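You operate a simulated robot arm through the tools that you are given. There is no shell and no other tool.

Carry out the task below with a simulated robot arm. There is one attempt and no reset: what you move stays moved.

## Task
Correct the tension by the red offcut's seam, then prove it on the green offcut.
Fine: loops want a step more, puckers a step less; sew along the guide, motor off, raise the foot, draw the offcut clear; hands clear of the running foot.

It is judged by the outcome, as a careful person would: the job done as asked, and still so three seconds after it is handed in. It fails if anything else is knocked over, pushed out of place, dropped, spilled or broken.

## Robot
A 7-joint arm with a three-finger gripper, fixed in place. Base frame: the origin is at the foot of the arm, x ahead of it, y to its left, z up; the work surface is at about z = 88. Readings come in cm, rad, newtons and seconds.
Its first joint turns from -2.897 to 2.897 rad. Payload 2.69 kg.
The TCP is the grasp point between the finger pads, 3 cm short of the fingertips. In the tool frame z runs along the fingers and y along their closing line. Largest opening 12.8 cm; the body of the gripper starts 11.7 cm behind the TCP.
Orientation is that of the tool frame in the base frame, as a unit quaternion [x, y, z, w]. With the fingers straight down and closing along the base's y, the tool's x points along the base's -x, its y along +y and its z along -z.

## Interface
- The arm moves only by the tool play_rows. Its argument "plan" is a list that holds one entry, the list of rows, each a list of 6 numbers: the shift along the base's x, y, z in units of 40 mm (1.0 is 40 mm), then the turn, a rotation vector about the base's x, y, z in units of 4 degrees (1.0 is 4 degrees). In form: [[[tx, ty, tz, wx, wy, wz], ...]]. A call has 1 to 20 rows; each row shifts and turns the commanded pose from where the row before left it. "fingers" is the opening in per cent of the stroke, from 0 (shut) to 100 (fully open), set as the call begins (left out, the last holds). A call with a number of a shift or a turn outside -1 to 1 is refused whole. A row lasts 0.2 s, in which the tool goes at most 5 cm and 0.15 rad; a call with a longer step from one row to the next is refused whole, and so is a gripper value outside its range. Where a pose cannot be reached the arm comes as near as it can. A force on the tool above 90 N (or 10 N above the force at the start of the call, whichever is more), or a blocked arm, ends the call early, and 0.2 s more pass. The fingers move at their own pace and stop on an object; they squeeze with about 30 N. The grip force told is the motor's: it shows also when the fingers shut on nothing. Time passes only in rows, and 0.2 s behind the last, so rows that do not move let the fingers close. The reply holds the time, the measured pose of the TCP, the force on the tool along the base axes, the opening and the grip force, in the units named above and with some noise, with the torque about the TCP (base axes, N m) and any sound that the robot's microphone picked up.
- Cameras (640 x 400 px; columns grow to the right, rows downward): "scene" is fixed at [4.99, 65.03, 153.87]; the picture's right is [-0.67, -0.74, 0.00], its down [-0.25, 0.22, -0.94] and it looks along [0.70, -0.63, -0.33] (base axes); focal length 343 px, centre (320, 200). "wrist" rides on the gripper at [5.8, 5.4, -13.1] in the tool frame; the picture's right is [-0.68, 0.74, 0.00], its down [-0.62, -0.57, -0.55] and it looks along [-0.40, -0.37, 0.84] (tool axes); focal length 234 px, centre (320, 200). There is no depth. A picture from a camera that has moved, and an enlarged one, comes with that camera's place and axes in the base frame and with its lens.
- snapshot(camera): a new picture of that camera. It takes no simulated time.
- lift_body(by): slides the trunk up (or, below 0, down) by that many cm; the arm rides with it, the base frame stays. It gives what a move gives, with no picture.
- inspect(camera, box): a new picture of the part [left, top, right, bottom] of that camera's present view, enlarged. It takes no simulated time.
- finish_job(): hands the job in; it is judged then, once.

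Places have to be worked out from the pictures, the camera data and where the tool is seen. Open the gripper and draw the arm clear of the work before you hand the job in, unless the task says otherwise.

The tools are called after "Call:" by a JSON object that holds its "name" and its "arguments". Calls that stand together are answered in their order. play_rows: Moves the arm, as the interface text tells. Its arguments: {"type":"object","properties":{"plan":{"type":"array","items":{"type":"array","items":{"type":"array","items":{"type":"number"}}}},"fingers":{"type":"number"}},"required":["plan"]} The other tools are called the same way: lift_body (by) slides the trunk up or down; snapshot (camera) takes a picture; inspect (camera, box) takes an enlarged picture of a part of a camera's view; finish_job () hands the job in.

At the start:

```text
clock: 0.0
tool_pos: [66.55, -31.62, 153.77]
ee_rot: [-0.001, 1.0, 0.0, 0.0]
force: [0.1, -0.2, -0.3]
ft_torque: [-0.01, 0.02, 0.03]
gripper_width: 12.78
gripper_force: 0.1
trunk travel left (down, up): [-20.0, 15.0]
```

scene: 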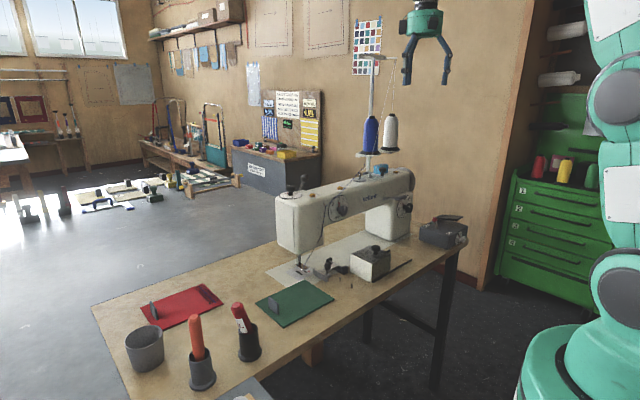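
wrist: 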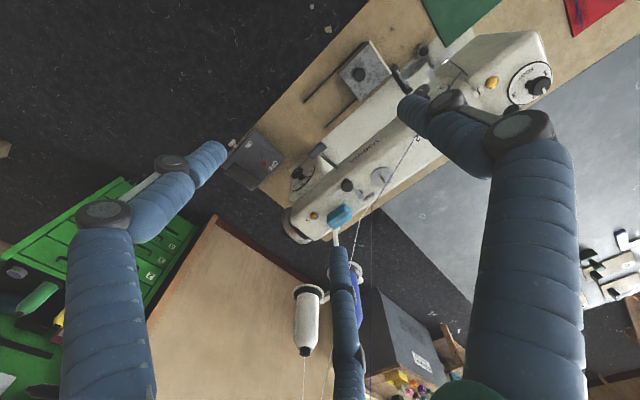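

I start by looking closely at the scene: the machine, the red offcut, the green offcut and the controls.

Call:
{"name": "inspect", "arguments": {"camera": "scene", "box": [260, 150, 480, 300]}}

Call:
{"name": "inspect", "arguments": {"camera": "scene", "box": [90, 260, 350, 400]}}

Call:
{"name": "inspect", "arguments": {"camera": "scene", "box": [230, 80, 340, 150]}}

Call:
{"name": "inspect", "arguments": {"camera": "wrist", "box": [220, 0, 640, 260]}}

```text
2.67 times, centred on (370, 225) of scene
camera zoom: at [4.99, 65.03, 153.87], right [-0.67, -0.74, 0.0], down [-0.25, 0.22, -0.94], along [0.7, -0.63, -0.33], focal length 914 px, centre (187, 133)
```

zoom: 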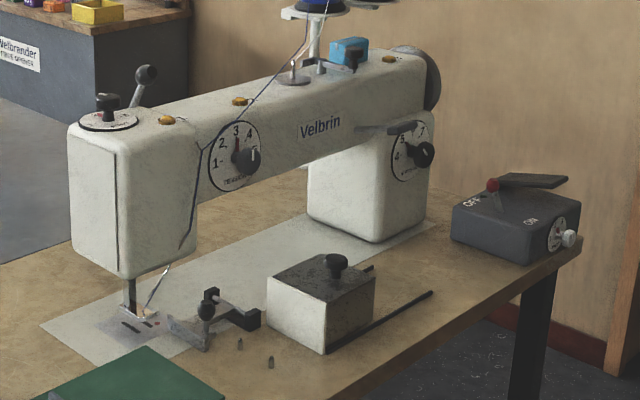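

```text
2.46 times, centred on (220, 330) of scene
camera zoom: at [4.99, 65.03, 153.87], right [-0.67, -0.74, 0.0], down [-0.25, 0.22, -0.94], along [0.7, -0.63, -0.33], focal length 844 px, centre (566, -120)
```

zoom: 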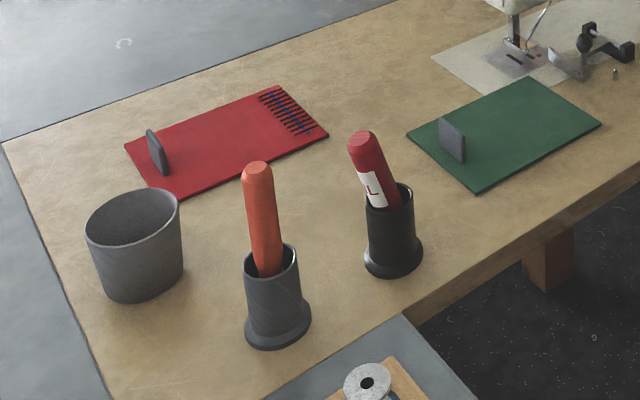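

```text
5.71 times, centred on (285, 115) of scene
camera zoom: at [4.99, 65.03, 153.87], right [-0.67, -0.74, 0.0], down [-0.25, 0.22, -0.94], along [0.7, -0.63, -0.33], focal length 1959 px, centre (520, 686)
```

zoom: 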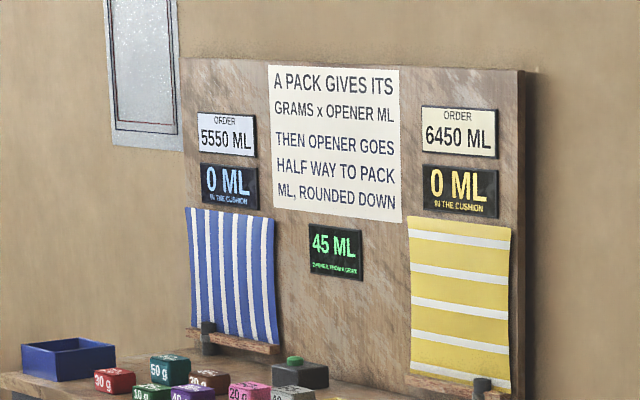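

```text
1.52 times, centred on (430, 130) of wrist
camera zoom: at [60.7, -26.04, 166.94], right [0.68, 0.74, 0.0], down [0.62, -0.57, 0.55], along [0.4, -0.37, -0.84], focal length 357 px, centre (152, 307)
```

zoom: 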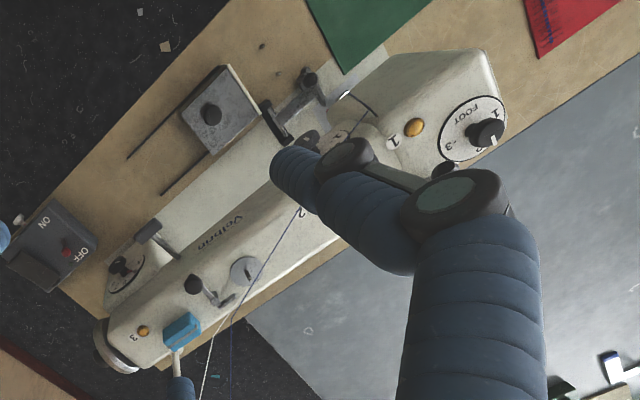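

Next I zoom in harder on the red seam, the dials, the foot area and the switch box.

Call:
{"name": "inspect", "arguments": {"camera": "scene", "box": [185, 280, 235, 320]}}

Call:
{"name": "inspect", "arguments": {"camera": "scene", "box": [270, 165, 350, 215]}}

Call:
{"name": "inspect", "arguments": {"camera": "scene", "box": [320, 185, 420, 247]}}

Call:
{"name": "inspect", "arguments": {"camera": "scene", "box": [270, 230, 420, 320]}}

Call:
{"name": "inspect", "arguments": {"camera": "scene", "box": [410, 205, 474, 250]}}

Call:
{"name": "inspect", "arguments": {"camera": "wrist", "box": [480, 40, 560, 120]}}

Call:
{"name": "inspect", "arguments": {"camera": "wrist", "box": [220, 120, 420, 250]}}

```text
10.00 times, centred on (210, 300) of scene
camera zoom: at [4.99, 65.03, 153.87], right [-0.67, -0.74, 0.0], down [-0.25, 0.22, -0.94], along [0.7, -0.63, -0.33], focal length 3428 px, centre (1420, -800)
```

zoom: 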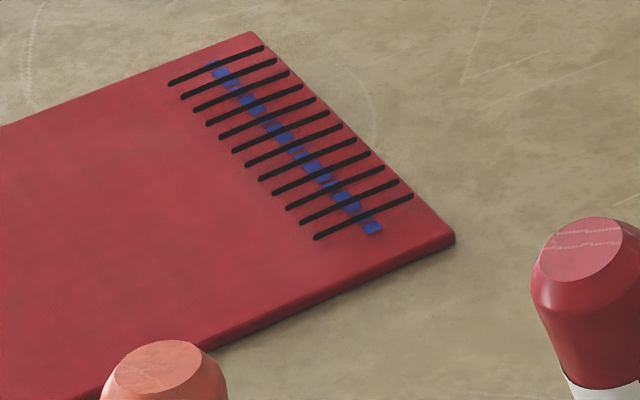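

```text
8.00 times, centred on (310, 190) of scene
camera zoom: at [4.99, 65.03, 153.87], right [-0.67, -0.74, 0.0], down [-0.25, 0.22, -0.94], along [0.7, -0.63, -0.33], focal length 2742 px, centre (400, 280)
```

zoom: 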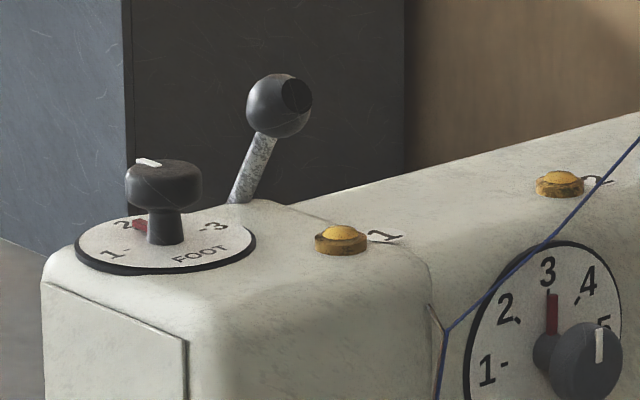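

```text
6.40 times, centred on (370, 216) of scene
camera zoom: at [4.99, 65.03, 153.87], right [-0.67, -0.74, 0.0], down [-0.25, 0.22, -0.94], along [0.7, -0.63, -0.33], focal length 2194 px, centre (0, 98)
```

zoom: 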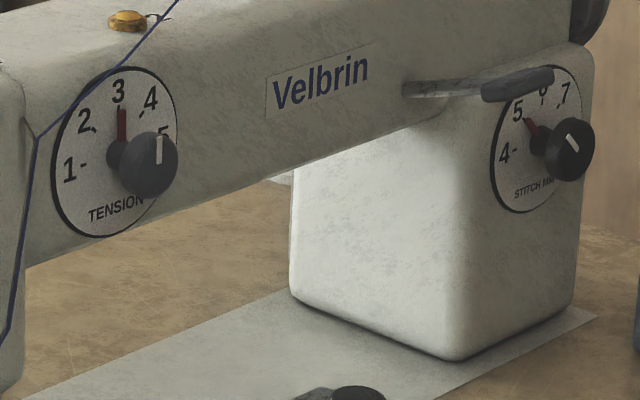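

```text
4.27 times, centred on (345, 275) of scene
camera zoom: at [4.99, 65.03, 153.87], right [-0.67, -0.74, 0.0], down [-0.25, 0.22, -0.94], along [0.7, -0.63, -0.33], focal length 1462 px, centre (213, -120)
```

zoom: 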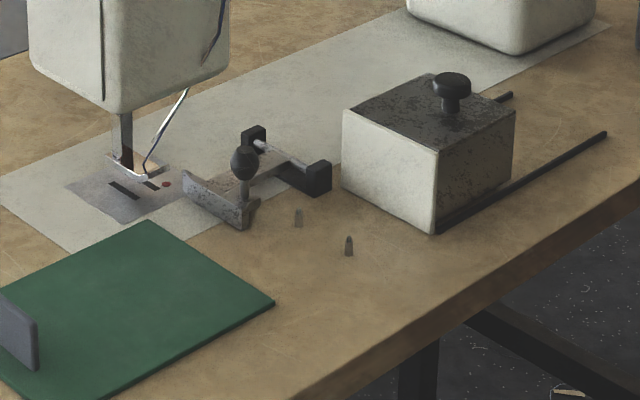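

```text
8.89 times, centred on (442, 228) of scene
camera zoom: at [4.99, 65.03, 153.87], right [-0.67, -0.74, 0.0], down [-0.25, 0.22, -0.94], along [0.7, -0.63, -0.33], focal length 3047 px, centre (-764, -44)
```

zoom: 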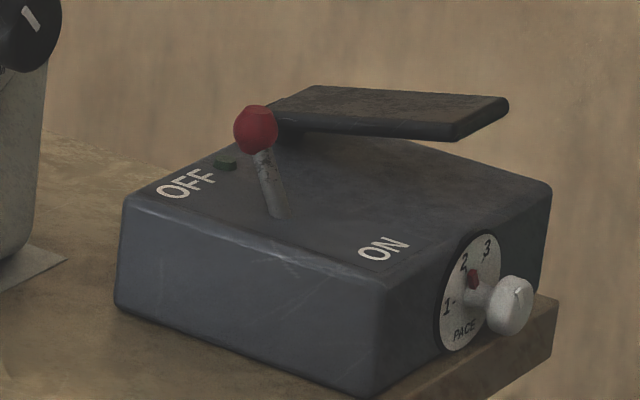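

```text
5.00 times, centred on (520, 80) of wrist
camera zoom: at [60.7, -26.04, 166.94], right [0.68, 0.74, 0.0], down [0.62, -0.57, 0.55], along [0.4, -0.37, -0.84], focal length 1171 px, centre (-680, 800)
```

zoom: 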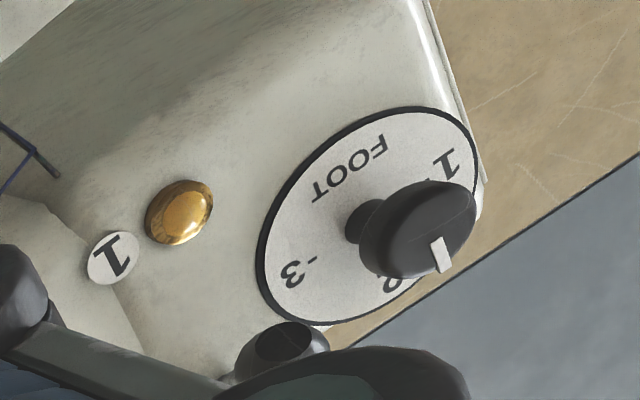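

```text
3.08 times, centred on (320, 185) of wrist
camera zoom: at [60.7, -26.04, 166.94], right [0.68, 0.74, 0.0], down [0.62, -0.57, 0.55], along [0.4, -0.37, -0.84], focal length 720 px, centre (320, 246)
```

zoom: 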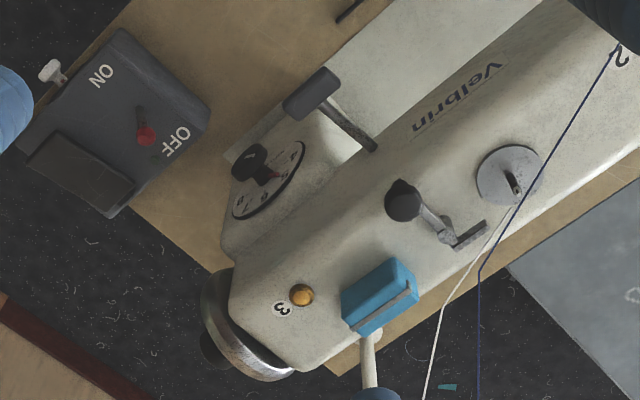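

The tension dial reads 3, and the red seam seems to show dark bars across blue stitches, but I need a closer view to tell loops from puckers. I move the wrist camera over towards the red offcut at a safe height, yawing so it looks straight ahead.

Call:
{"name": "play_rows", "arguments": {"plan": [[[0.09, 0.953, -0.33, 0, 0, 0.597], [0.09, 0.953, -0.33, 0, 0, 0.597], [0.09, 0.953, -0.33, 0, 0, 0.597], [0.09, 0.953, -0.33, 0, 0, 0.597], [0.09, 0.953, -0.33, 0, 0, 0.597], [0.09, 0.953, -0.33, 0, 0, 0.597], [0.09, 0.953, -0.33, 0, 0, 0.597], [0.09, 0.953, -0.33, 0, 0, 0.597], [0.09, 0.953, -0.33, 0, 0, 0.597], [0.09, 0.953, -0.33, 0, 0, 0.597], [0.09, 0.953, -0.33, 0, 0, 0.597], [0.09, 0.953, -0.33, 0, 0, 0.597], [0.09, 0.953, -0.33, 0, 0, 0.597], [0.09, 0.953, -0.33, 0, 0, 0.597], [0.09, 0.953, -0.33, 0, 0, 0.597], [0.09, 0.953, -0.33, 0, 0, 0.597], [0.09, 0.953, -0.33, 0, 0, 0.597], [0.09, 0.953, -0.33, 0, 0, 0.597]]]}}

```text
clock: 3.8
tool_pos: [72.88, 37.12, 130.1]
ee_rot: [-0.366, 0.931, -0.001, 0.0]
force: [-0.6, -0.9, 0.2]
ft_torque: [-0.02, 0.03, -0.04]
gripper_width: 12.81
gripper_force: 0.1
trunk travel left (down, up): [-20.0, 15.0]
```

The arm is over the red offcut region now; I take a wrist picture and a scene picture.

Call:
{"name": "snapshot", "arguments": {"camera": "wrist"}}

Call:
{"name": "snapshot", "arguments": {"camera": "scene"}}

```text
taken
camera wrist: at [64.93, 37.27, 143.28], right [-0.01, 1.0, 0.0], down [0.84, 0.01, 0.55], along [0.55, 0.0, -0.84], focal length 234 px, centre (320, 200)
```

wrist: 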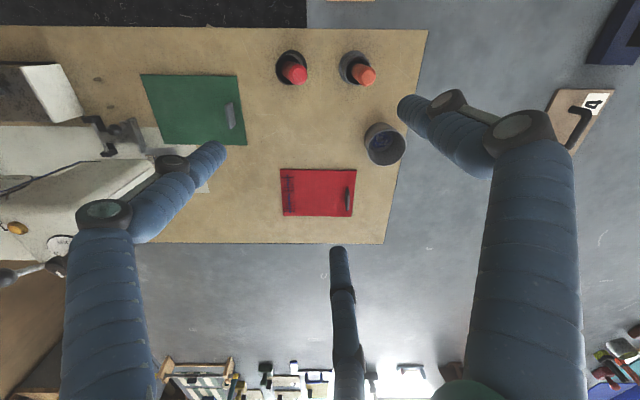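

```text
taken
```

scene: 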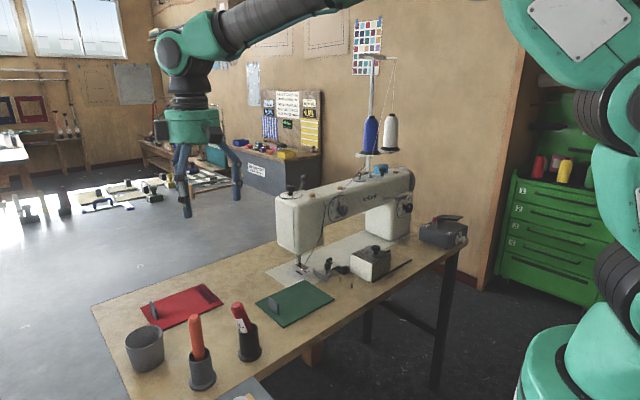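

I zoom in on the red seam, and on the odd middle rod of the gripper to learn its shape.

Call:
{"name": "inspect", "arguments": {"camera": "wrist", "box": [270, 160, 370, 225]}}

Call:
{"name": "inspect", "arguments": {"camera": "wrist", "box": [0, 50, 260, 210]}}

Call:
{"name": "inspect", "arguments": {"camera": "scene", "box": [140, 80, 260, 230]}}

Call:
{"name": "inspect", "arguments": {"camera": "wrist", "box": [270, 165, 310, 220]}}

```text
6.15 times, centred on (320, 192) of wrist
camera zoom: at [64.93, 37.27, 143.28], right [-0.01, 1.0, 0.0], down [0.84, 0.01, 0.55], along [0.55, 0.0, -0.84], focal length 1441 px, centre (320, 246)
```

zoom: 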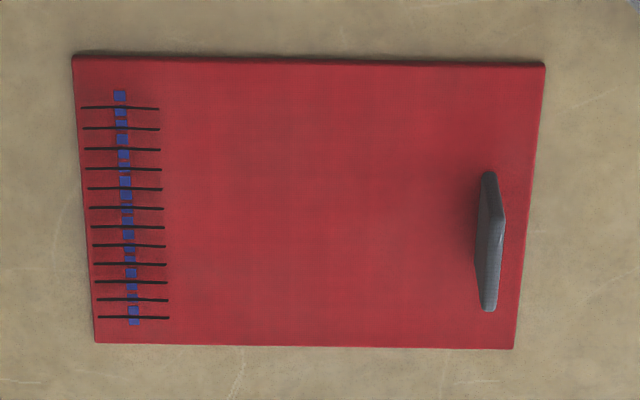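

```text
2.46 times, centred on (130, 130) of wrist
camera zoom: at [64.93, 37.27, 143.28], right [-0.01, 1.0, 0.0], down [0.84, 0.01, 0.55], along [0.55, 0.0, -0.84], focal length 576 px, centre (788, 372)
```

zoom: 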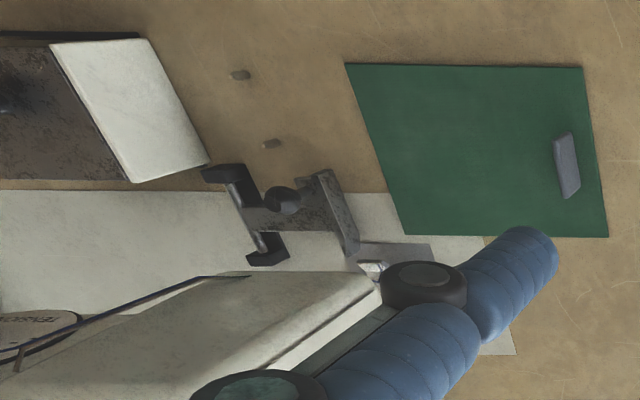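

```text
2.67 times, centred on (200, 155) of scene
camera zoom: at [4.99, 65.03, 153.87], right [-0.67, -0.74, 0.0], down [-0.25, 0.22, -0.94], along [0.7, -0.63, -0.33], focal length 914 px, centre (640, 320)
```

zoom: 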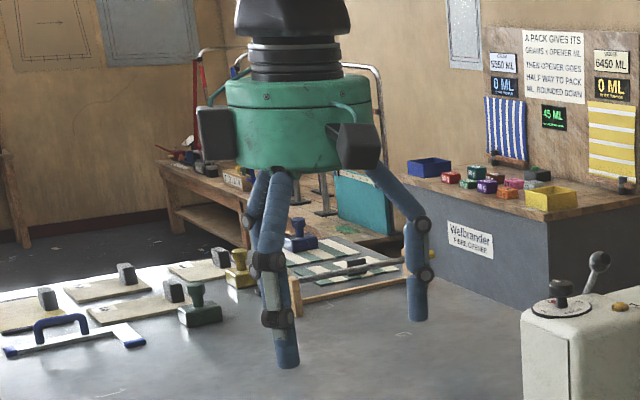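

```text
7.27 times, centred on (290, 192) of wrist
camera zoom: at [64.93, 37.27, 143.28], right [-0.01, 1.0, 0.0], down [0.84, 0.01, 0.55], along [0.55, 0.0, -0.84], focal length 1703 px, centre (538, 254)
```

zoom: 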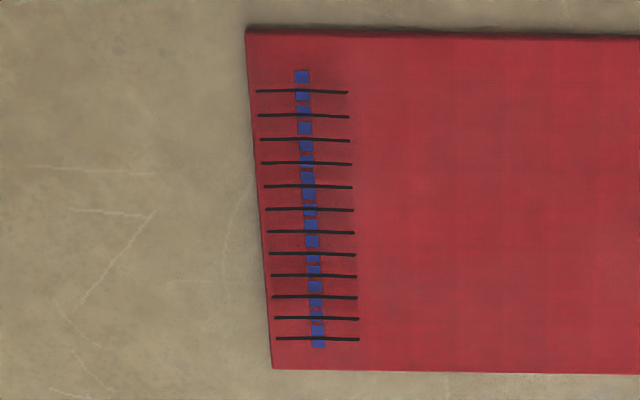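

The red seam shows dark creases straight across the blue stitches, which I read as puckers, so tension 3 must go one step less, to 2. Now I go and look at the machine's front (dials, foot, guide) with the tool tilted forward.

Call:
{"name": "play_rows", "arguments": {"plan": [[[-0.209, -0.906, -0.231, 0, -0.577, 0], [-0.209, -0.906, -0.231, 0, -0.577, 0], [-0.209, -0.906, -0.231, 0, -0.577, 0], [-0.209, -0.906, -0.231, 0, -0.577, 0], [-0.209, -0.906, -0.231, 0, -0.577, 0], [-0.209, -0.906, -0.231, 0, -0.577, 0], [-0.209, -0.906, -0.231, 0, -0.577, 0], [-0.209, -0.906, -0.231, 0, -0.577, 0], [-0.209, -0.906, -0.231, 0, -0.577, 0], [-0.209, -0.906, -0.231, 0, -0.577, 0], [-0.209, -0.906, -0.231, 0, -0.577, 0], [-0.209, -0.906, -0.231, 0, -0.577, 0], [-0.209, -0.906, -0.231, 0, -0.577, 0]]]}}

Call:
{"name": "snapshot", "arguments": {"camera": "wrist"}}

```text
clock: 6.6
tool_pos: [62.17, -10.07, 117.98]
ee_rot: [-0.354, 0.899, -0.094, 0.241]
force: [0.9, 0.1, -0.6]
ft_torque: [0.02, -0.01, 0.0]
gripper_width: 12.81
gripper_force: 0.1
trunk travel left (down, up): [-20.0, 15.0]
```

```text
taken
camera wrist: at [48.78, -9.97, 125.26], right [-0.01, 1.0, 0.0], down [0.45, 0.01, 0.89], along [0.89, 0.0, -0.45], focal length 234 px, centre (320, 200)
```

wrist: 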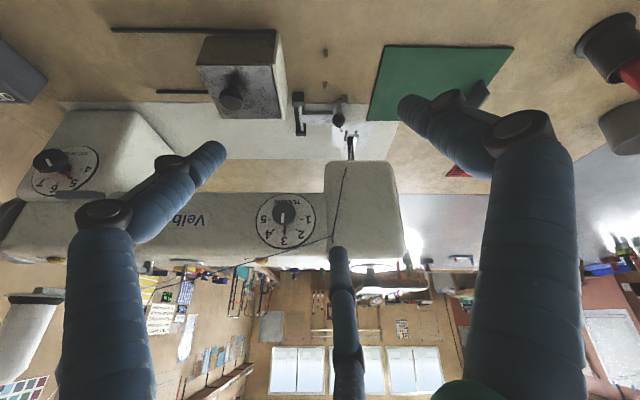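

The view is upside down but clear; I enlarge the foot/guide zone and the dials.

Call:
{"name": "inspect", "arguments": {"camera": "wrist", "box": [270, 80, 410, 170]}}

Call:
{"name": "inspect", "arguments": {"camera": "wrist", "box": [230, 160, 410, 275]}}

Call:
{"name": "inspect", "arguments": {"camera": "wrist", "box": [0, 20, 300, 210]}}

```text
4.44 times, centred on (340, 125) of wrist
camera zoom: at [48.78, -9.97, 125.26], right [-0.01, 1.0, 0.0], down [0.45, 0.01, 0.89], along [0.89, 0.0, -0.45], focal length 1041 px, centre (231, 533)
```

zoom: 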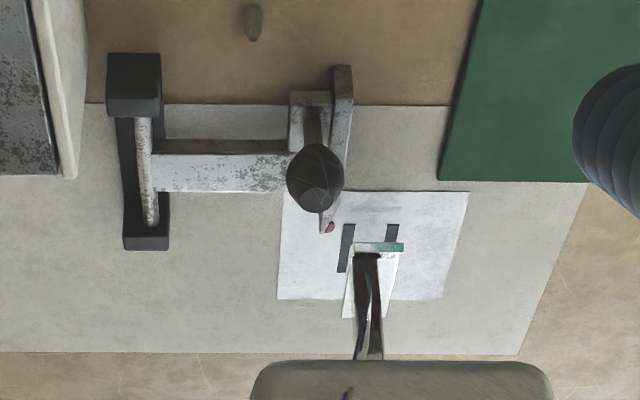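

```text
3.48 times, centred on (320, 218) of wrist
camera zoom: at [48.78, -9.97, 125.26], right [-0.01, 1.0, 0.0], down [0.45, 0.01, 0.89], along [0.89, 0.0, -0.45], focal length 814 px, centre (320, 139)
```

zoom: 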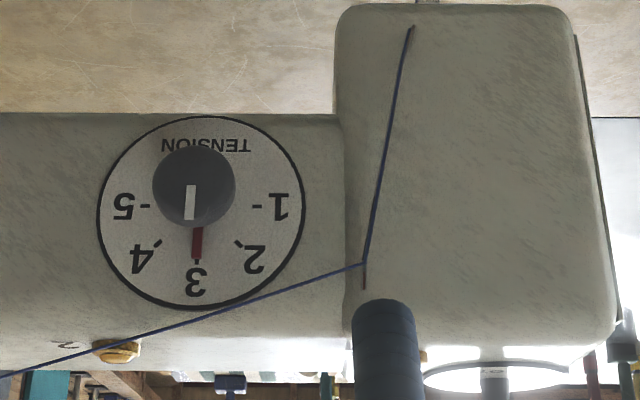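

```text
2.11 times, centred on (150, 115) of wrist
camera zoom: at [48.78, -9.97, 125.26], right [-0.01, 1.0, 0.0], down [0.45, 0.01, 0.89], along [0.89, 0.0, -0.45], focal length 493 px, centre (678, 379)
```

zoom: 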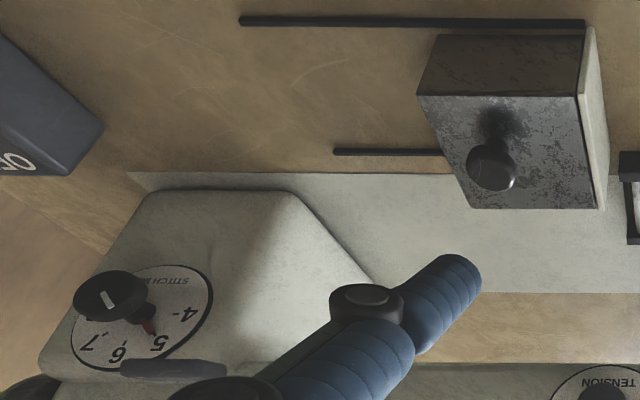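

The guide's face lines up with the red dot beside the needle plate, and the tension hand is at 3. Next I raise the camera to look at the head's top, the foot lever and the FOOT dial.

Call:
{"name": "play_rows", "arguments": {"plan": [[[0, 0.5, 0.9, 0, 0, 0], [0, 0.5, 0.9, 0, 0, 0], [0, 0.5, 0.9, 0, 0, 0], [0, 0.5, 0.9, 0, 0, 0], [0, 0.5, 0.9, 0, 0, 0]]]}}

Call:
{"name": "snapshot", "arguments": {"camera": "wrist"}}

Call:
{"name": "inspect", "arguments": {"camera": "wrist", "box": [180, 120, 420, 270]}}

```text
clock: 7.8
tool_pos: [62.4, 0.06, 136.17]
ee_rot: [-0.354, 0.899, -0.096, 0.241]
force: [-0.7, 0.2, 0.4]
ft_torque: [-0.03, -0.03, 0.0]
gripper_width: 12.78
gripper_force: 0.0
trunk travel left (down, up): [-20.0, 15.0]
```

```text
taken
camera wrist: at [49.02, 0.17, 143.52], right [-0.01, 1.0, 0.0], down [0.45, 0.01, 0.89], along [0.89, 0.0, -0.45], focal length 234 px, centre (320, 200)
```

wrist: 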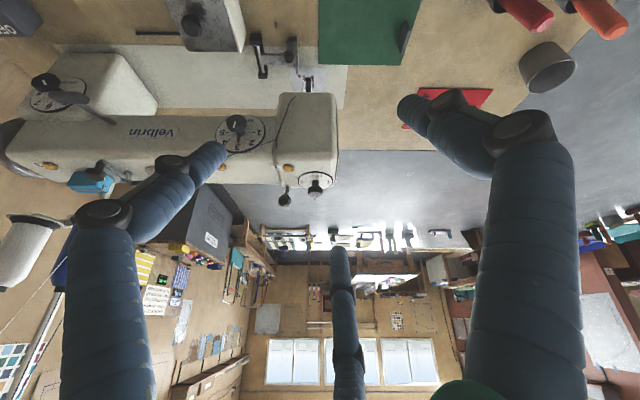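

```text
2.67 times, centred on (300, 195) of wrist
camera zoom: at [49.02, 0.17, 143.52], right [-0.01, 1.0, 0.0], down [0.45, 0.01, 0.89], along [0.89, 0.0, -0.45], focal length 624 px, centre (373, 213)
```

zoom: 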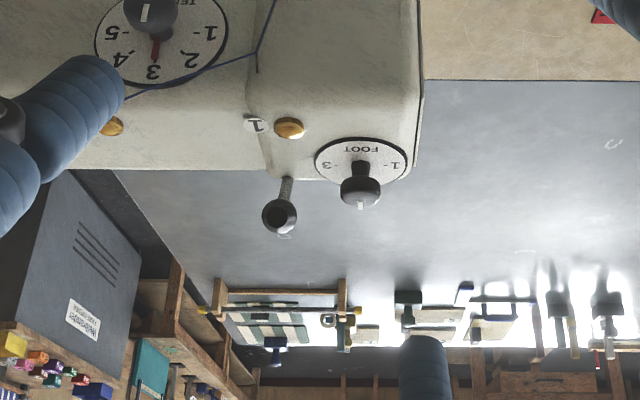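

The foot lever's ball sits near (93, -7, 122), tilted towards me. Now I lower and tilt the camera so it looks level at the presser foot, to see whether it is up or down.

Call:
{"name": "play_rows", "arguments": {"plan": [[[0.09, 0, -0.905, 0, -0.75, 0], [0.09, 0, -0.905, 0, -0.75, 0], [0.09, 0, -0.905, 0, -0.75, 0], [0.09, 0, -0.905, 0, -0.75, 0], [0.09, 0, -0.905, 0, -0.75, 0], [0.09, 0, -0.905, 0, -0.75, 0], [0.09, 0, -0.905, 0, -0.75, 0], [0.09, 0, -0.905, 0, -0.75, 0], [0.09, 0, -0.905, 0, -0.75, 0], [0.09, 0, -0.905, 0, -0.75, 0]]]}}

Call:
{"name": "snapshot", "arguments": {"camera": "wrist"}}

Call:
{"name": "inspect", "arguments": {"camera": "wrist", "box": [240, 180, 400, 280]}}

```text
clock: 10.0
tool_pos: [65.35, 0.29, 99.8]
ee_rot: [-0.317, 0.805, -0.184, 0.467]
force: [-0.2, 0.5, 0.5]
ft_torque: [0.04, 0.03, -0.02]
gripper_width: 12.78
gripper_force: 0.1
trunk travel left (down, up): [-20.0, 15.0]
```

```text
taken
camera wrist: at [50.14, 0.29, 99.56], right [0.0, 1.0, -0.01], down [-0.06, 0.01, 1.0], along [1.0, 0.0, 0.06], focal length 234 px, centre (320, 200)
```

wrist: 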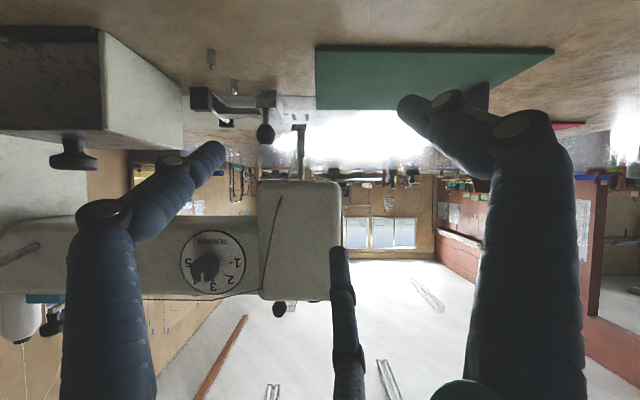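

```text
4.00 times, centred on (320, 230) of wrist
camera zoom: at [50.14, 0.29, 99.56], right [0.0, 1.0, -0.01], down [-0.06, 0.01, 1.0], along [1.0, 0.0, 0.06], focal length 937 px, centre (320, 80)
```

zoom: 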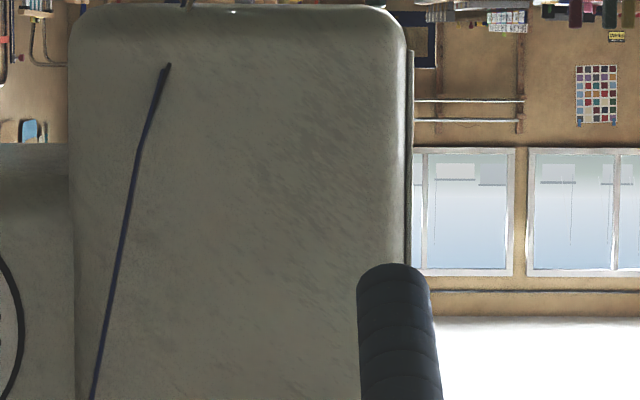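

Now I enlarge the foot area at the top of that upside-down picture.

Call:
{"name": "inspect", "arguments": {"camera": "wrist", "box": [260, 85, 340, 190]}}

Call:
{"name": "inspect", "arguments": {"camera": "wrist", "box": [170, 60, 350, 160]}}

Call:
{"name": "inspect", "arguments": {"camera": "scene", "box": [280, 245, 345, 290]}}

```text
3.81 times, centred on (300, 138) of wrist
camera zoom: at [50.14, 0.29, 99.56], right [0.0, 1.0, -0.01], down [-0.06, 0.01, 1.0], along [1.0, 0.0, 0.06], focal length 892 px, centre (396, 438)
```

zoom: 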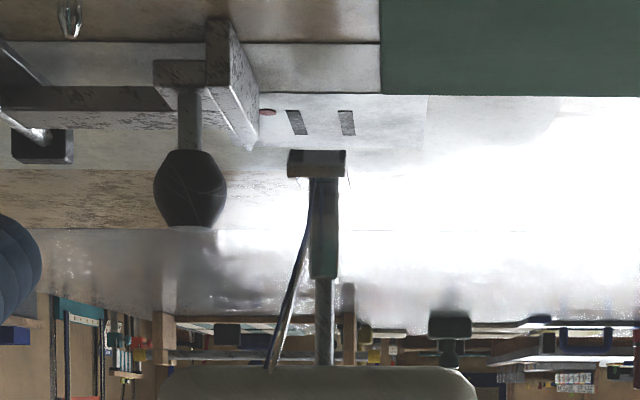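

```text
3.56 times, centred on (260, 110) of wrist
camera zoom: at [50.14, 0.29, 99.56], right [0.0, 1.0, -0.01], down [-0.06, 0.01, 1.0], along [1.0, 0.0, 0.06], focal length 833 px, centre (533, 520)
```

zoom: 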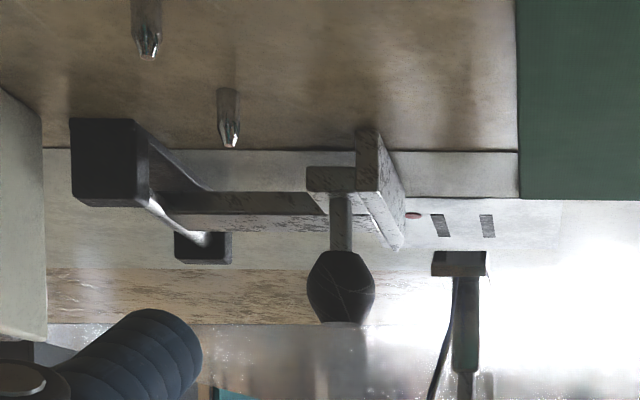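

```text
8.89 times, centred on (312, 268) of scene
camera zoom: at [4.99, 65.03, 153.87], right [-0.67, -0.74, 0.0], down [-0.25, 0.22, -0.94], along [0.7, -0.63, -0.33], focal length 3047 px, centre (387, -400)
```

zoom: 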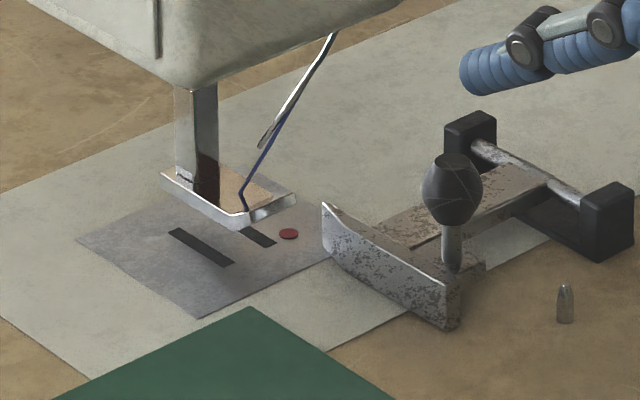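

The foot is clearly raised (gap above the plate), the guide plate is down with its face at about y = -4.8, and the tension dial centre works out at about (85.1, -15.6, 110.9). I take the tool to a horizontal pre-grasp in front of that knob with the fingers half open.

Call:
{"name": "play_rows", "arguments": {"plan": [[[0, -0.361, 0.2527, 0.846, 0, -0.489], [0, -0.361, 0.2527, 0.846, 0, -0.489], [0, -0.361, 0.2527, 0.846, 0, -0.489], [0, -0.361, 0.2527, 0.846, 0, -0.489], [0, -0.361, 0.2527, 0.846, 0, -0.489], [0, -0.361, 0.2527, 0.846, 0, -0.489], [0, -0.361, 0.2527, 0.846, 0, -0.489], [0, -0.361, 0.2527, 0.846, 0, -0.489], [0, -0.361, 0.2527, 0.846, 0, -0.489], [0, -0.361, 0.2527, 0.846, 0, -0.489], [0, -0.361, 0.2527, 0.846, 0, -0.489], [0.15, 0, 0, 0, -0.9375, 0], [0.15, 0, 0, 0, -0.9375, 0], [0.15, 0, 0, 0, -0.9375, 0], [0.15, 0, 0, 0, -0.9375, 0], [0.15, 0, 0, 0, -0.9375, 0], [0.15, 0, 0, 0, -0.9375, 0], [0.15, 0, 0, 0, -0.9375, 0], [0.15, 0, 0, 0, -0.9375, 0]]], "fingers": 50}}

Call:
{"name": "snapshot", "arguments": {"camera": "wrist"}}

Call:
{"name": "snapshot", "arguments": {"camera": "scene"}}

```text
clock: 14.0
tool_pos: [70.35, -15.94, 111.09]
ee_rot: [0.0, 0.707, -0.001, 0.707]
force: [0.1, 0.1, 0.0]
ft_torque: [-0.01, 0.02, 0.03]
gripper_width: 6.39
gripper_force: 0.0
trunk travel left (down, up): [-20.0, 15.0]
```

```text
taken
camera wrist: at [57.36, -10.26, 105.28], right [0.0, 0.74, 0.68], down [-0.55, -0.56, 0.62], along [0.83, -0.37, 0.41], focal length 234 px, centre (320, 200)
```

wrist: 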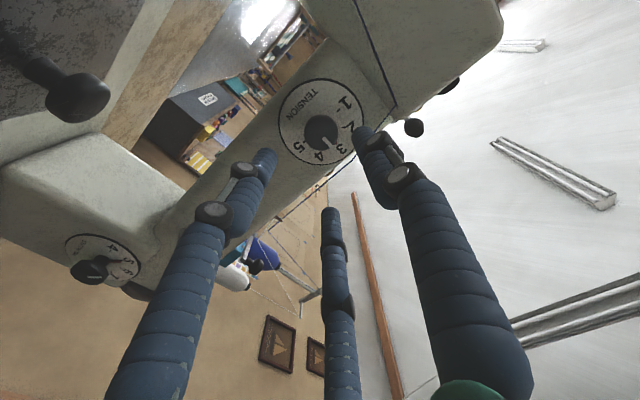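

```text
taken
```

scene: 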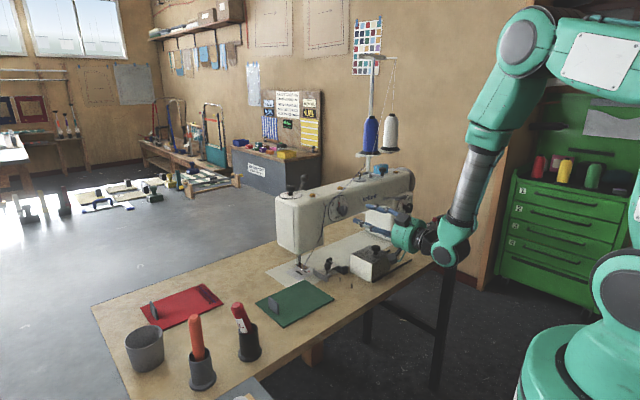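

The tool is level in front of the dial. I enlarge the knob to check how the fingers line up with it.

Call:
{"name": "inspect", "arguments": {"camera": "wrist", "box": [240, 60, 420, 190]}}

Call:
{"name": "inspect", "arguments": {"camera": "scene", "box": [320, 180, 420, 250]}}

```text
3.08 times, centred on (330, 125) of wrist
camera zoom: at [57.36, -10.26, 105.28], right [0.0, 0.74, 0.68], down [-0.55, -0.56, 0.62], along [0.83, -0.37, 0.41], focal length 720 px, centre (289, 431)
```

zoom: 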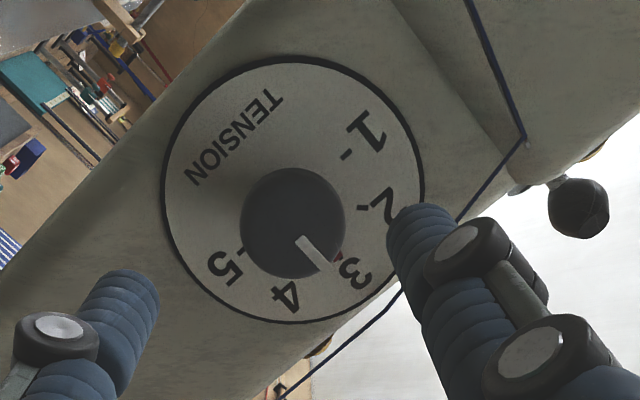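

```text
5.71 times, centred on (370, 215) of scene
camera zoom: at [4.99, 65.03, 153.87], right [-0.67, -0.74, 0.0], down [-0.25, 0.22, -0.94], along [0.7, -0.63, -0.33], focal length 1959 px, centre (34, 114)
```

zoom: 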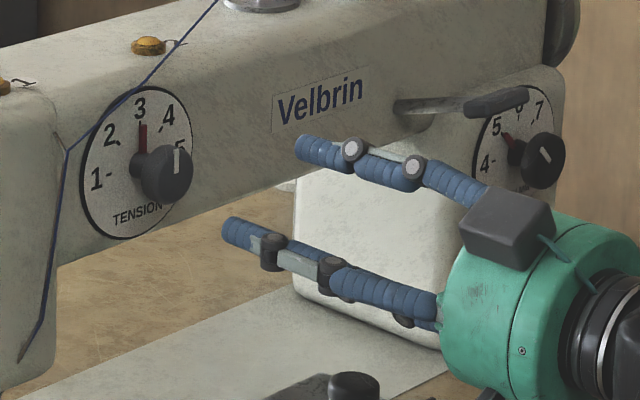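

The tool axis is within about 0.3 cm of the knob's centre; the knob head's face is near x ≈ 82.5. I advance with a small correction so the fingertips straddle the knob without touching the dial.

Call:
{"name": "play_rows", "arguments": {"plan": [[[0.5, 0.035, -0.015, 0, 0, 0], [0.5, 0.035, -0.015, 0, 0, 0], [0.5, 0, 0, 0, 0, 0], [0.5, 0, 0, 0, 0, 0], [0.35, 0, 0, 0, 0, 0], [0.2, 0, 0, 0, 0, 0], [0.1, 0, 0, 0, 0, 0]]]}}

Call:
{"name": "inspect", "arguments": {"camera": "wrist", "box": [240, 60, 420, 190]}}

Call:
{"name": "inspect", "arguments": {"camera": "scene", "box": [320, 180, 420, 250]}}

```text
clock: 15.6
tool_pos: [80.99, -15.59, 110.95]
ee_rot: [0.0, 0.707, -0.001, 0.707]
force: [-0.8, -0.7, -0.6]
ft_torque: [0.04, 0.0, 0.0]
gripper_width: 6.42
gripper_force: 0.0
trunk travel left (down, up): [-20.0, 15.0]
```

```text
3.08 times, centred on (330, 125) of wrist
camera zoom: at [68.0, -10.02, 105.13], right [0.0, 0.74, 0.68], down [-0.55, -0.56, 0.62], along [0.84, -0.37, 0.4], focal length 720 px, centre (289, 431)
```

zoom: 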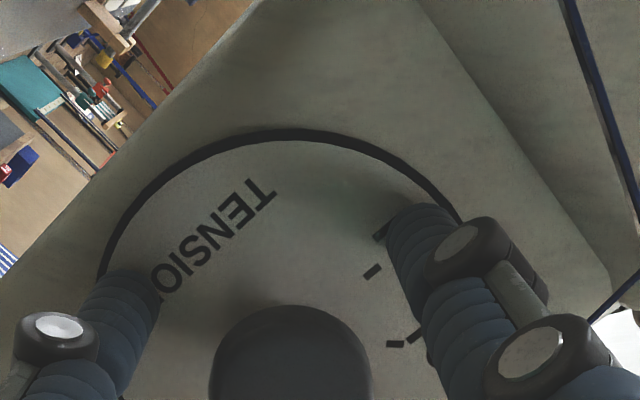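

```text
5.71 times, centred on (370, 215) of scene
camera zoom: at [4.99, 65.03, 153.87], right [-0.67, -0.74, 0.0], down [-0.25, 0.22, -0.94], along [0.7, -0.63, -0.33], focal length 1959 px, centre (34, 114)
```

zoom: 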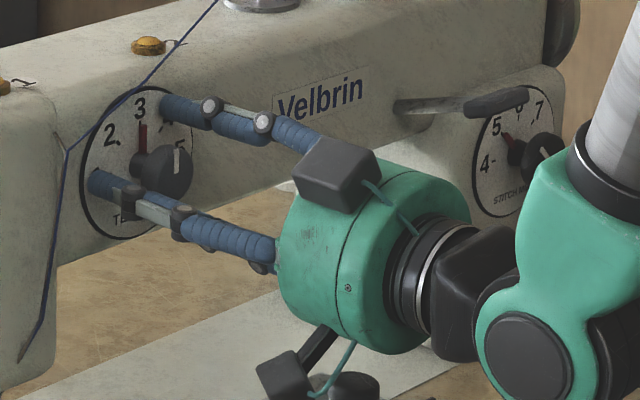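

The fingertips straddle the knob just off the dial. I look at the whole wrist view to check centring before closing.

Call:
{"name": "inspect", "arguments": {"camera": "wrist", "box": [220, 100, 420, 230]}}

```text
3.08 times, centred on (320, 165) of wrist
camera zoom: at [68.0, -10.02, 105.13], right [0.0, 0.74, 0.68], down [-0.55, -0.56, 0.62], along [0.84, -0.37, 0.4], focal length 720 px, centre (320, 308)
```

zoom: 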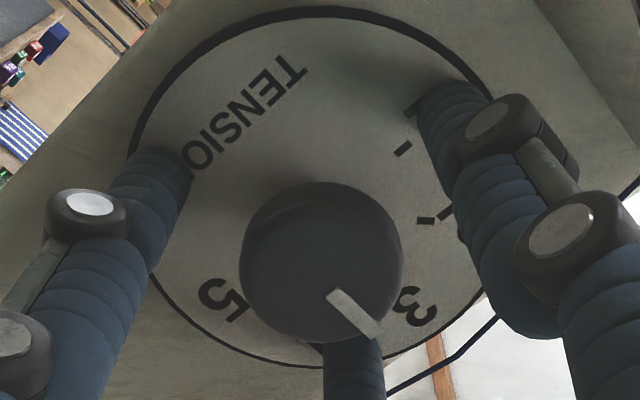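

The knob (radius ≈ 1.8 cm) is centred on the tool axis with its face about 0.9 cm beyond the TCP. I close the fingers on it.

Call:
{"name": "play_rows", "arguments": {"plan": [[[0, 0, 0, 0, 0, 0], [0, 0, 0, 0, 0, 0], [0, 0, 0, 0, 0, 0]]], "fingers": 0}}

Call:
{"name": "inspect", "arguments": {"camera": "wrist", "box": [220, 100, 420, 230]}}

```text
clock: 16.4
tool_pos: [80.97, -15.55, 111.11]
ee_rot: [0.0, 0.707, 0.0, 0.707]
force: [1.6, 3.1, 3.2]
ft_torque: [0.03, -0.06, 0.04]
gripper_width: 3.41
gripper_force: 44.8
trunk travel left (down, up): [-20.0, 15.0]
```

```text
3.08 times, centred on (320, 165) of wrist
camera zoom: at [67.99, -10.0, 105.15], right [0.0, 0.74, 0.68], down [-0.55, -0.56, 0.62], along [0.84, -0.37, 0.4], focal length 720 px, centre (320, 308)
```

zoom: 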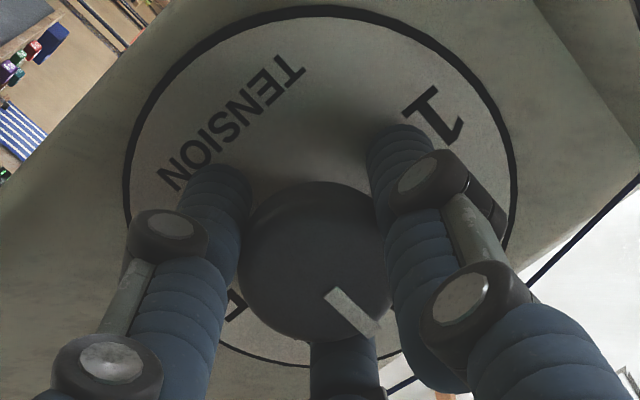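

The knob is held (width 3.41 cm, small side forces). The step from 3 to 2 is 45° towards +y at the top, i.e. a negative turn about x, which I do in twelve small rows.

Call:
{"name": "play_rows", "arguments": {"plan": [[[0, 0, 0, -0.9375, 0, 0], [0, 0, 0, -0.9375, 0, 0], [0, 0, 0, -0.9375, 0, 0], [0, 0, 0, -0.9375, 0, 0], [0, 0, 0, -0.9375, 0, 0], [0, 0, 0, -0.9375, 0, 0], [0, 0, 0, -0.9375, 0, 0], [0, 0, 0, -0.9375, 0, 0], [0, 0, 0, -0.9375, 0, 0], [0, 0, 0, -0.9375, 0, 0], [0, 0, 0, -0.9375, 0, 0], [0, 0, 0, -0.9375, 0, 0]]]}}

Call:
{"name": "inspect", "arguments": {"camera": "wrist", "box": [220, 100, 420, 230]}}

Call:
{"name": "inspect", "arguments": {"camera": "scene", "box": [320, 180, 420, 250]}}

```text
clock: 19.0
tool_pos: [80.99, -15.56, 111.01]
ee_rot: [-0.271, 0.653, -0.271, 0.653]
force: [6.2, 5.7, 6.1]
ft_torque: [-0.01, -0.06, 0.04]
gripper_width: 3.42
gripper_force: 45.3
trunk travel left (down, up): [-20.0, 15.0]
```

```text
3.08 times, centred on (320, 165) of wrist
camera zoom: at [67.99, -15.72, 103.05], right [0.0, 1.0, -0.04], down [-0.55, 0.04, 0.83], along [0.84, 0.02, 0.55], focal length 720 px, centre (320, 308)
```

zoom: 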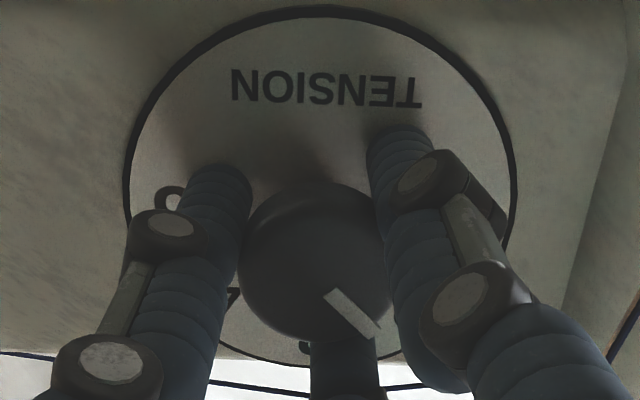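

```text
5.71 times, centred on (370, 215) of scene
camera zoom: at [4.99, 65.03, 153.87], right [-0.67, -0.74, 0.0], down [-0.25, 0.22, -0.94], along [0.7, -0.63, -0.33], focal length 1959 px, centre (34, 114)
```

zoom: 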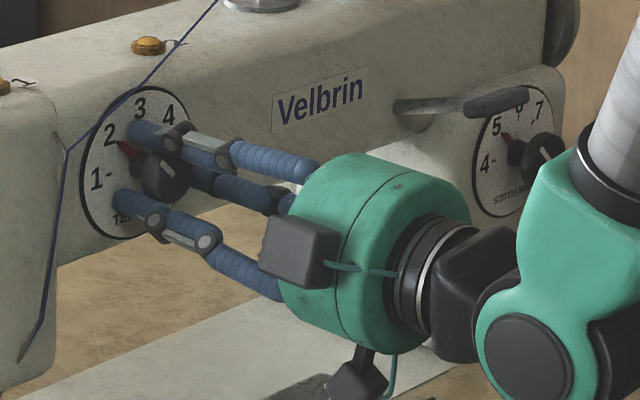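

The red hand now points at 2. I open the fingers and back straight off the knob, then check the dial.

Call:
{"name": "play_rows", "arguments": {"plan": [[[0, 0, 0, 0, 0, 0], [0, 0, 0, 0, 0, 0]]], "fingers": 50}}

Call:
{"name": "play_rows", "arguments": {"plan": [[[-0.4, 0, 0, 0, 0, 0], [-0.7, 0, 0, 0, 0, 0], [-0.9, 0, 0, 0, 0, 0], [-0.9, 0, 0, 0, 0, 0], [-0.6, 0, 0, 0, 0, 0]]]}}

Call:
{"name": "inspect", "arguments": {"camera": "scene", "box": [320, 180, 420, 250]}}

Call:
{"name": "inspect", "arguments": {"camera": "wrist", "box": [220, 60, 420, 190]}}

```text
clock: 19.6
tool_pos: [81.03, -15.67, 110.91]
ee_rot: [-0.27, 0.654, -0.271, 0.653]
force: [0.0, 1.4, -0.3]
ft_torque: [-0.02, -0.04, 0.0]
gripper_width: 6.37
gripper_force: 0.0
trunk travel left (down, up): [-20.0, 15.0]
```

```text
clock: 20.8
tool_pos: [66.97, -15.74, 110.85]
ee_rot: [-0.27, 0.653, -0.272, 0.653]
force: [1.0, 0.4, -0.1]
ft_torque: [0.02, 0.01, -0.01]
gripper_width: 6.41
gripper_force: 0.2
trunk travel left (down, up): [-20.0, 15.0]
```

```text
5.71 times, centred on (370, 215) of scene
camera zoom: at [4.99, 65.03, 153.87], right [-0.67, -0.74, 0.0], down [-0.25, 0.22, -0.94], along [0.7, -0.63, -0.33], focal length 1959 px, centre (34, 114)
```

zoom: 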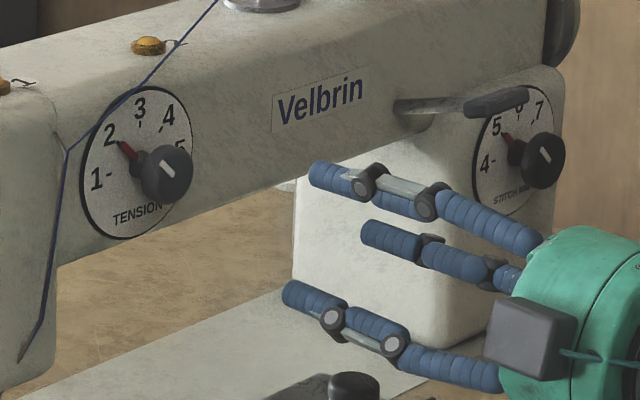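

```text
3.08 times, centred on (320, 125) of wrist
camera zoom: at [53.73, -15.95, 102.99], right [0.0, 1.0, -0.04], down [-0.55, 0.04, 0.83], along [0.84, 0.02, 0.55], focal length 720 px, centre (320, 431)
```

zoom: 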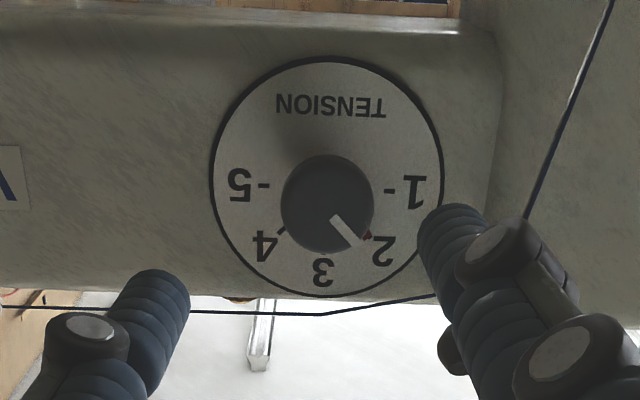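

Tension now reads 2. Next I bring the tool back to pointing straight down and move above the green offcut's tab.

Call:
{"name": "play_rows", "arguments": {"plan": [[[0, 0.1, 0.3, 0.3517, 0.8491, -0.3517], [0, 0.2, 0.3, 0.3517, 0.8491, -0.3517], [0, 0.3, 0.3, 0.3517, 0.8491, -0.3517], [0, 0.4, 0.3, 0.3517, 0.8491, -0.3517], [0, 0.4, 0.3, 0.3517, 0.8491, -0.3517], [0, 0.4, 0.3, 0.3517, 0.8491, -0.3517], [0, 0.4, 0.2, 0.3517, 0.8491, -0.3517], [0, 0.4, 0, 0.3517, 0.8491, -0.3517], [0, 0.4, 0, 0.3517, 0.8491, -0.3517], [0, 0.4, 0, 0.3517, 0.8491, -0.3517], [0, 0.4, 0, 0.3517, 0.8491, -0.3517], [0, 0.4, 0, 0.3517, 0.8491, -0.3517], [0, 0.4, 0, 0.3517, 0.8491, -0.3517], [0, 0.4, 0, 0.3517, 0.8491, -0.3517], [0, 0.4, 0, 0.3517, 0.8491, -0.3517], [0, 0.4, 0, 0.3517, 0.8491, -0.3517], [0, 0.4, 0, 0.3517, 0.8491, -0.3517], [0, 0.4, 0, 0.3517, 0.8491, -0.3517], [0, 0.4, 0, 0.3517, 0.8491, -0.3517], [0, 0.4, 0, 0.3517, 0.8491, -0.3517]]]}}

Call:
{"name": "play_rows", "arguments": {"plan": [[[0, 0.4, 0, 0.3517, 0.8491, -0.3517], [0, 0.4, 0, 0.3517, 0.8491, -0.3517], [0, 0.2, 0, 0.3517, 0.8491, -0.3517], [0, 0, 0, 0.3517, 0.8491, -0.3517], [0, 0, 0, 0.3517, 0.8491, -0.3517]]]}}

Call:
{"name": "snapshot", "arguments": {"camera": "wrist"}}

Call:
{"name": "snapshot", "arguments": {"camera": "scene"}}

```text
clock: 25.0
tool_pos: [67.03, 14.1, 118.94]
ee_rot: [-0.06, 0.985, -0.062, 0.146]
force: [1.1, 0.5, -0.9]
ft_torque: [-0.01, -0.01, -0.01]
gripper_width: 6.42
gripper_force: 0.0
trunk travel left (down, up): [-20.0, 15.0]
```

```text
clock: 26.2
tool_pos: [66.71, 15.6, 117.69]
ee_rot: [-0.048, 0.99, -0.053, 0.119]
force: [-0.3, 0.5, -0.7]
ft_torque: [0.0, 0.02, 0.01]
gripper_width: 6.4
gripper_force: 0.1
out of reach, approached as far as the arm can: row 1, 2, 3, 4, 5
trunk travel left (down, up): [-20.0, 15.0]
```

```text
taken
camera wrist: at [57.41, 21.58, 128.47], right [0.59, 0.8, 0.07], down [0.51, -0.44, 0.74], along [0.62, -0.4, -0.67], focal length 234 px, centre (320, 200)
```

wrist: 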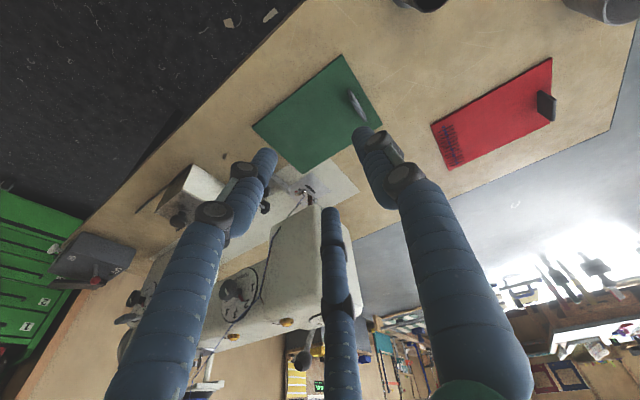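

```text
taken
```

scene: 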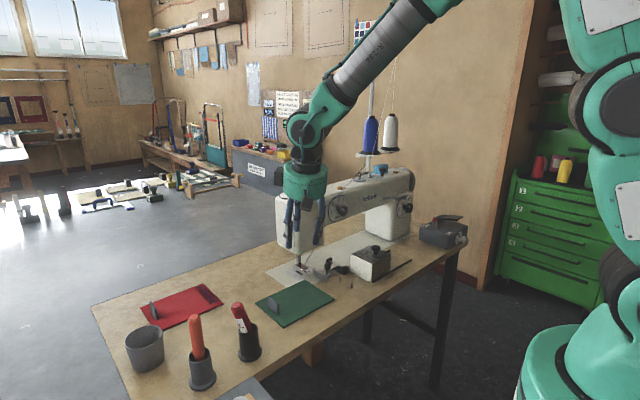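

The last rows were short of the commanded pose (about 14° of tilt left), probably a joint limit at this spot. I raise the arm a little with no further turn to see whether the pose recovers.

Call:
{"name": "play_rows", "arguments": {"plan": [[[0, 0, 0.5, 0, 0, 0], [0, 0, 0.5, 0, 0, 0], [0, 0, 0.5, 0, 0, 0], [0, 0, 0.5, 0, 0, 0], [0, 0, 0.5, 0, 0, 0]]]}}

```text
clock: 27.4
tool_pos: [64.53, 15.09, 120.03]
ee_rot: [-0.048, 0.99, -0.055, 0.121]
force: [-0.4, -0.4, 0.4]
ft_torque: [0.04, 0.02, 0.0]
gripper_width: 6.38
gripper_force: 0.2
out of reach, approached as far as the arm can: row 1, 2, 3, 4, 5
trunk travel left (down, up): [-20.0, 15.0]
```

Even moving up is limited here, so I look at the arm's shape in the scene camera before choosing a way out.

Call:
{"name": "snapshot", "arguments": {"camera": "scene"}}

```text
taken
```

scene: 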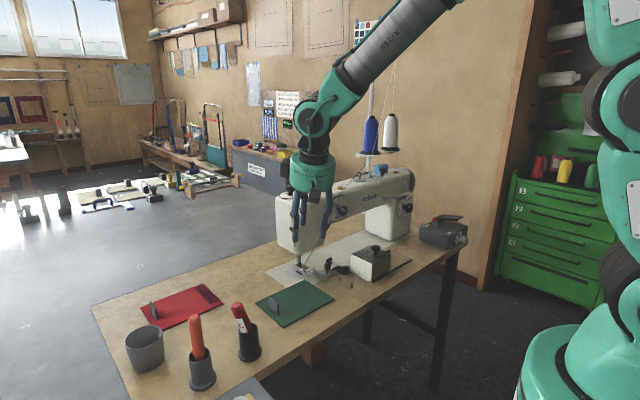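

The arm seems to have wound its wrist up in a poor branch. Turning about the vertical axis (the roll I had when it was working freely) may release it, so I try a small yaw with a bit of tilt and watch the reach report.

Call:
{"name": "play_rows", "arguments": {"plan": [[[0, 0, 0, 0, 0, 0.8], [0, 0, 0, 0, 0, 0.8], [0, 0, 0, 0, 0, 0.8], [0, 0, 0, 0, 0, 0.8], [0, 0, 0, 0, 0, 0.8]]]}}

```text
clock: 28.6
tool_pos: [61.81, 14.77, 113.19]
ee_rot: [-0.158, 0.978, -0.043, 0.127]
force: [-1.0, 0.6, -0.6]
ft_torque: [-0.01, 0.01, -0.04]
gripper_width: 6.4
gripper_force: 0.1
out of reach, approached as far as the arm can: row 1, 2, 3, 4, 5
trunk travel left (down, up): [-20.0, 15.0]
```

The tool drifted slightly lower, so I stop that and look closely at the wrist's shape to understand which limit is hit.

Call:
{"name": "inspect", "arguments": {"camera": "scene", "box": [220, 0, 480, 260]}}

```text
1.54 times, centred on (350, 130) of scene
camera zoom: at [4.99, 65.03, 153.87], right [-0.67, -0.74, 0.0], down [-0.25, 0.22, -0.94], along [0.7, -0.63, -0.33], focal length 527 px, centre (274, 308)
```

zoom: 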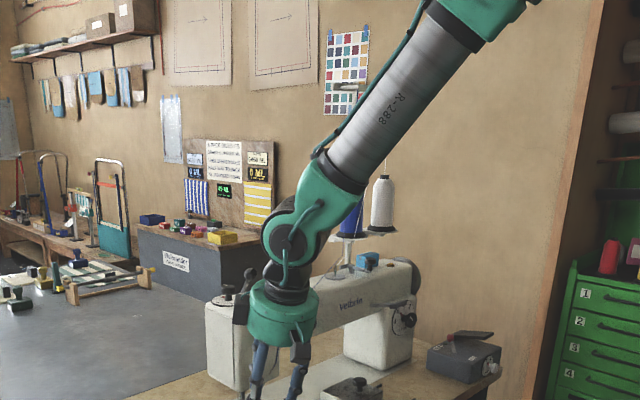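

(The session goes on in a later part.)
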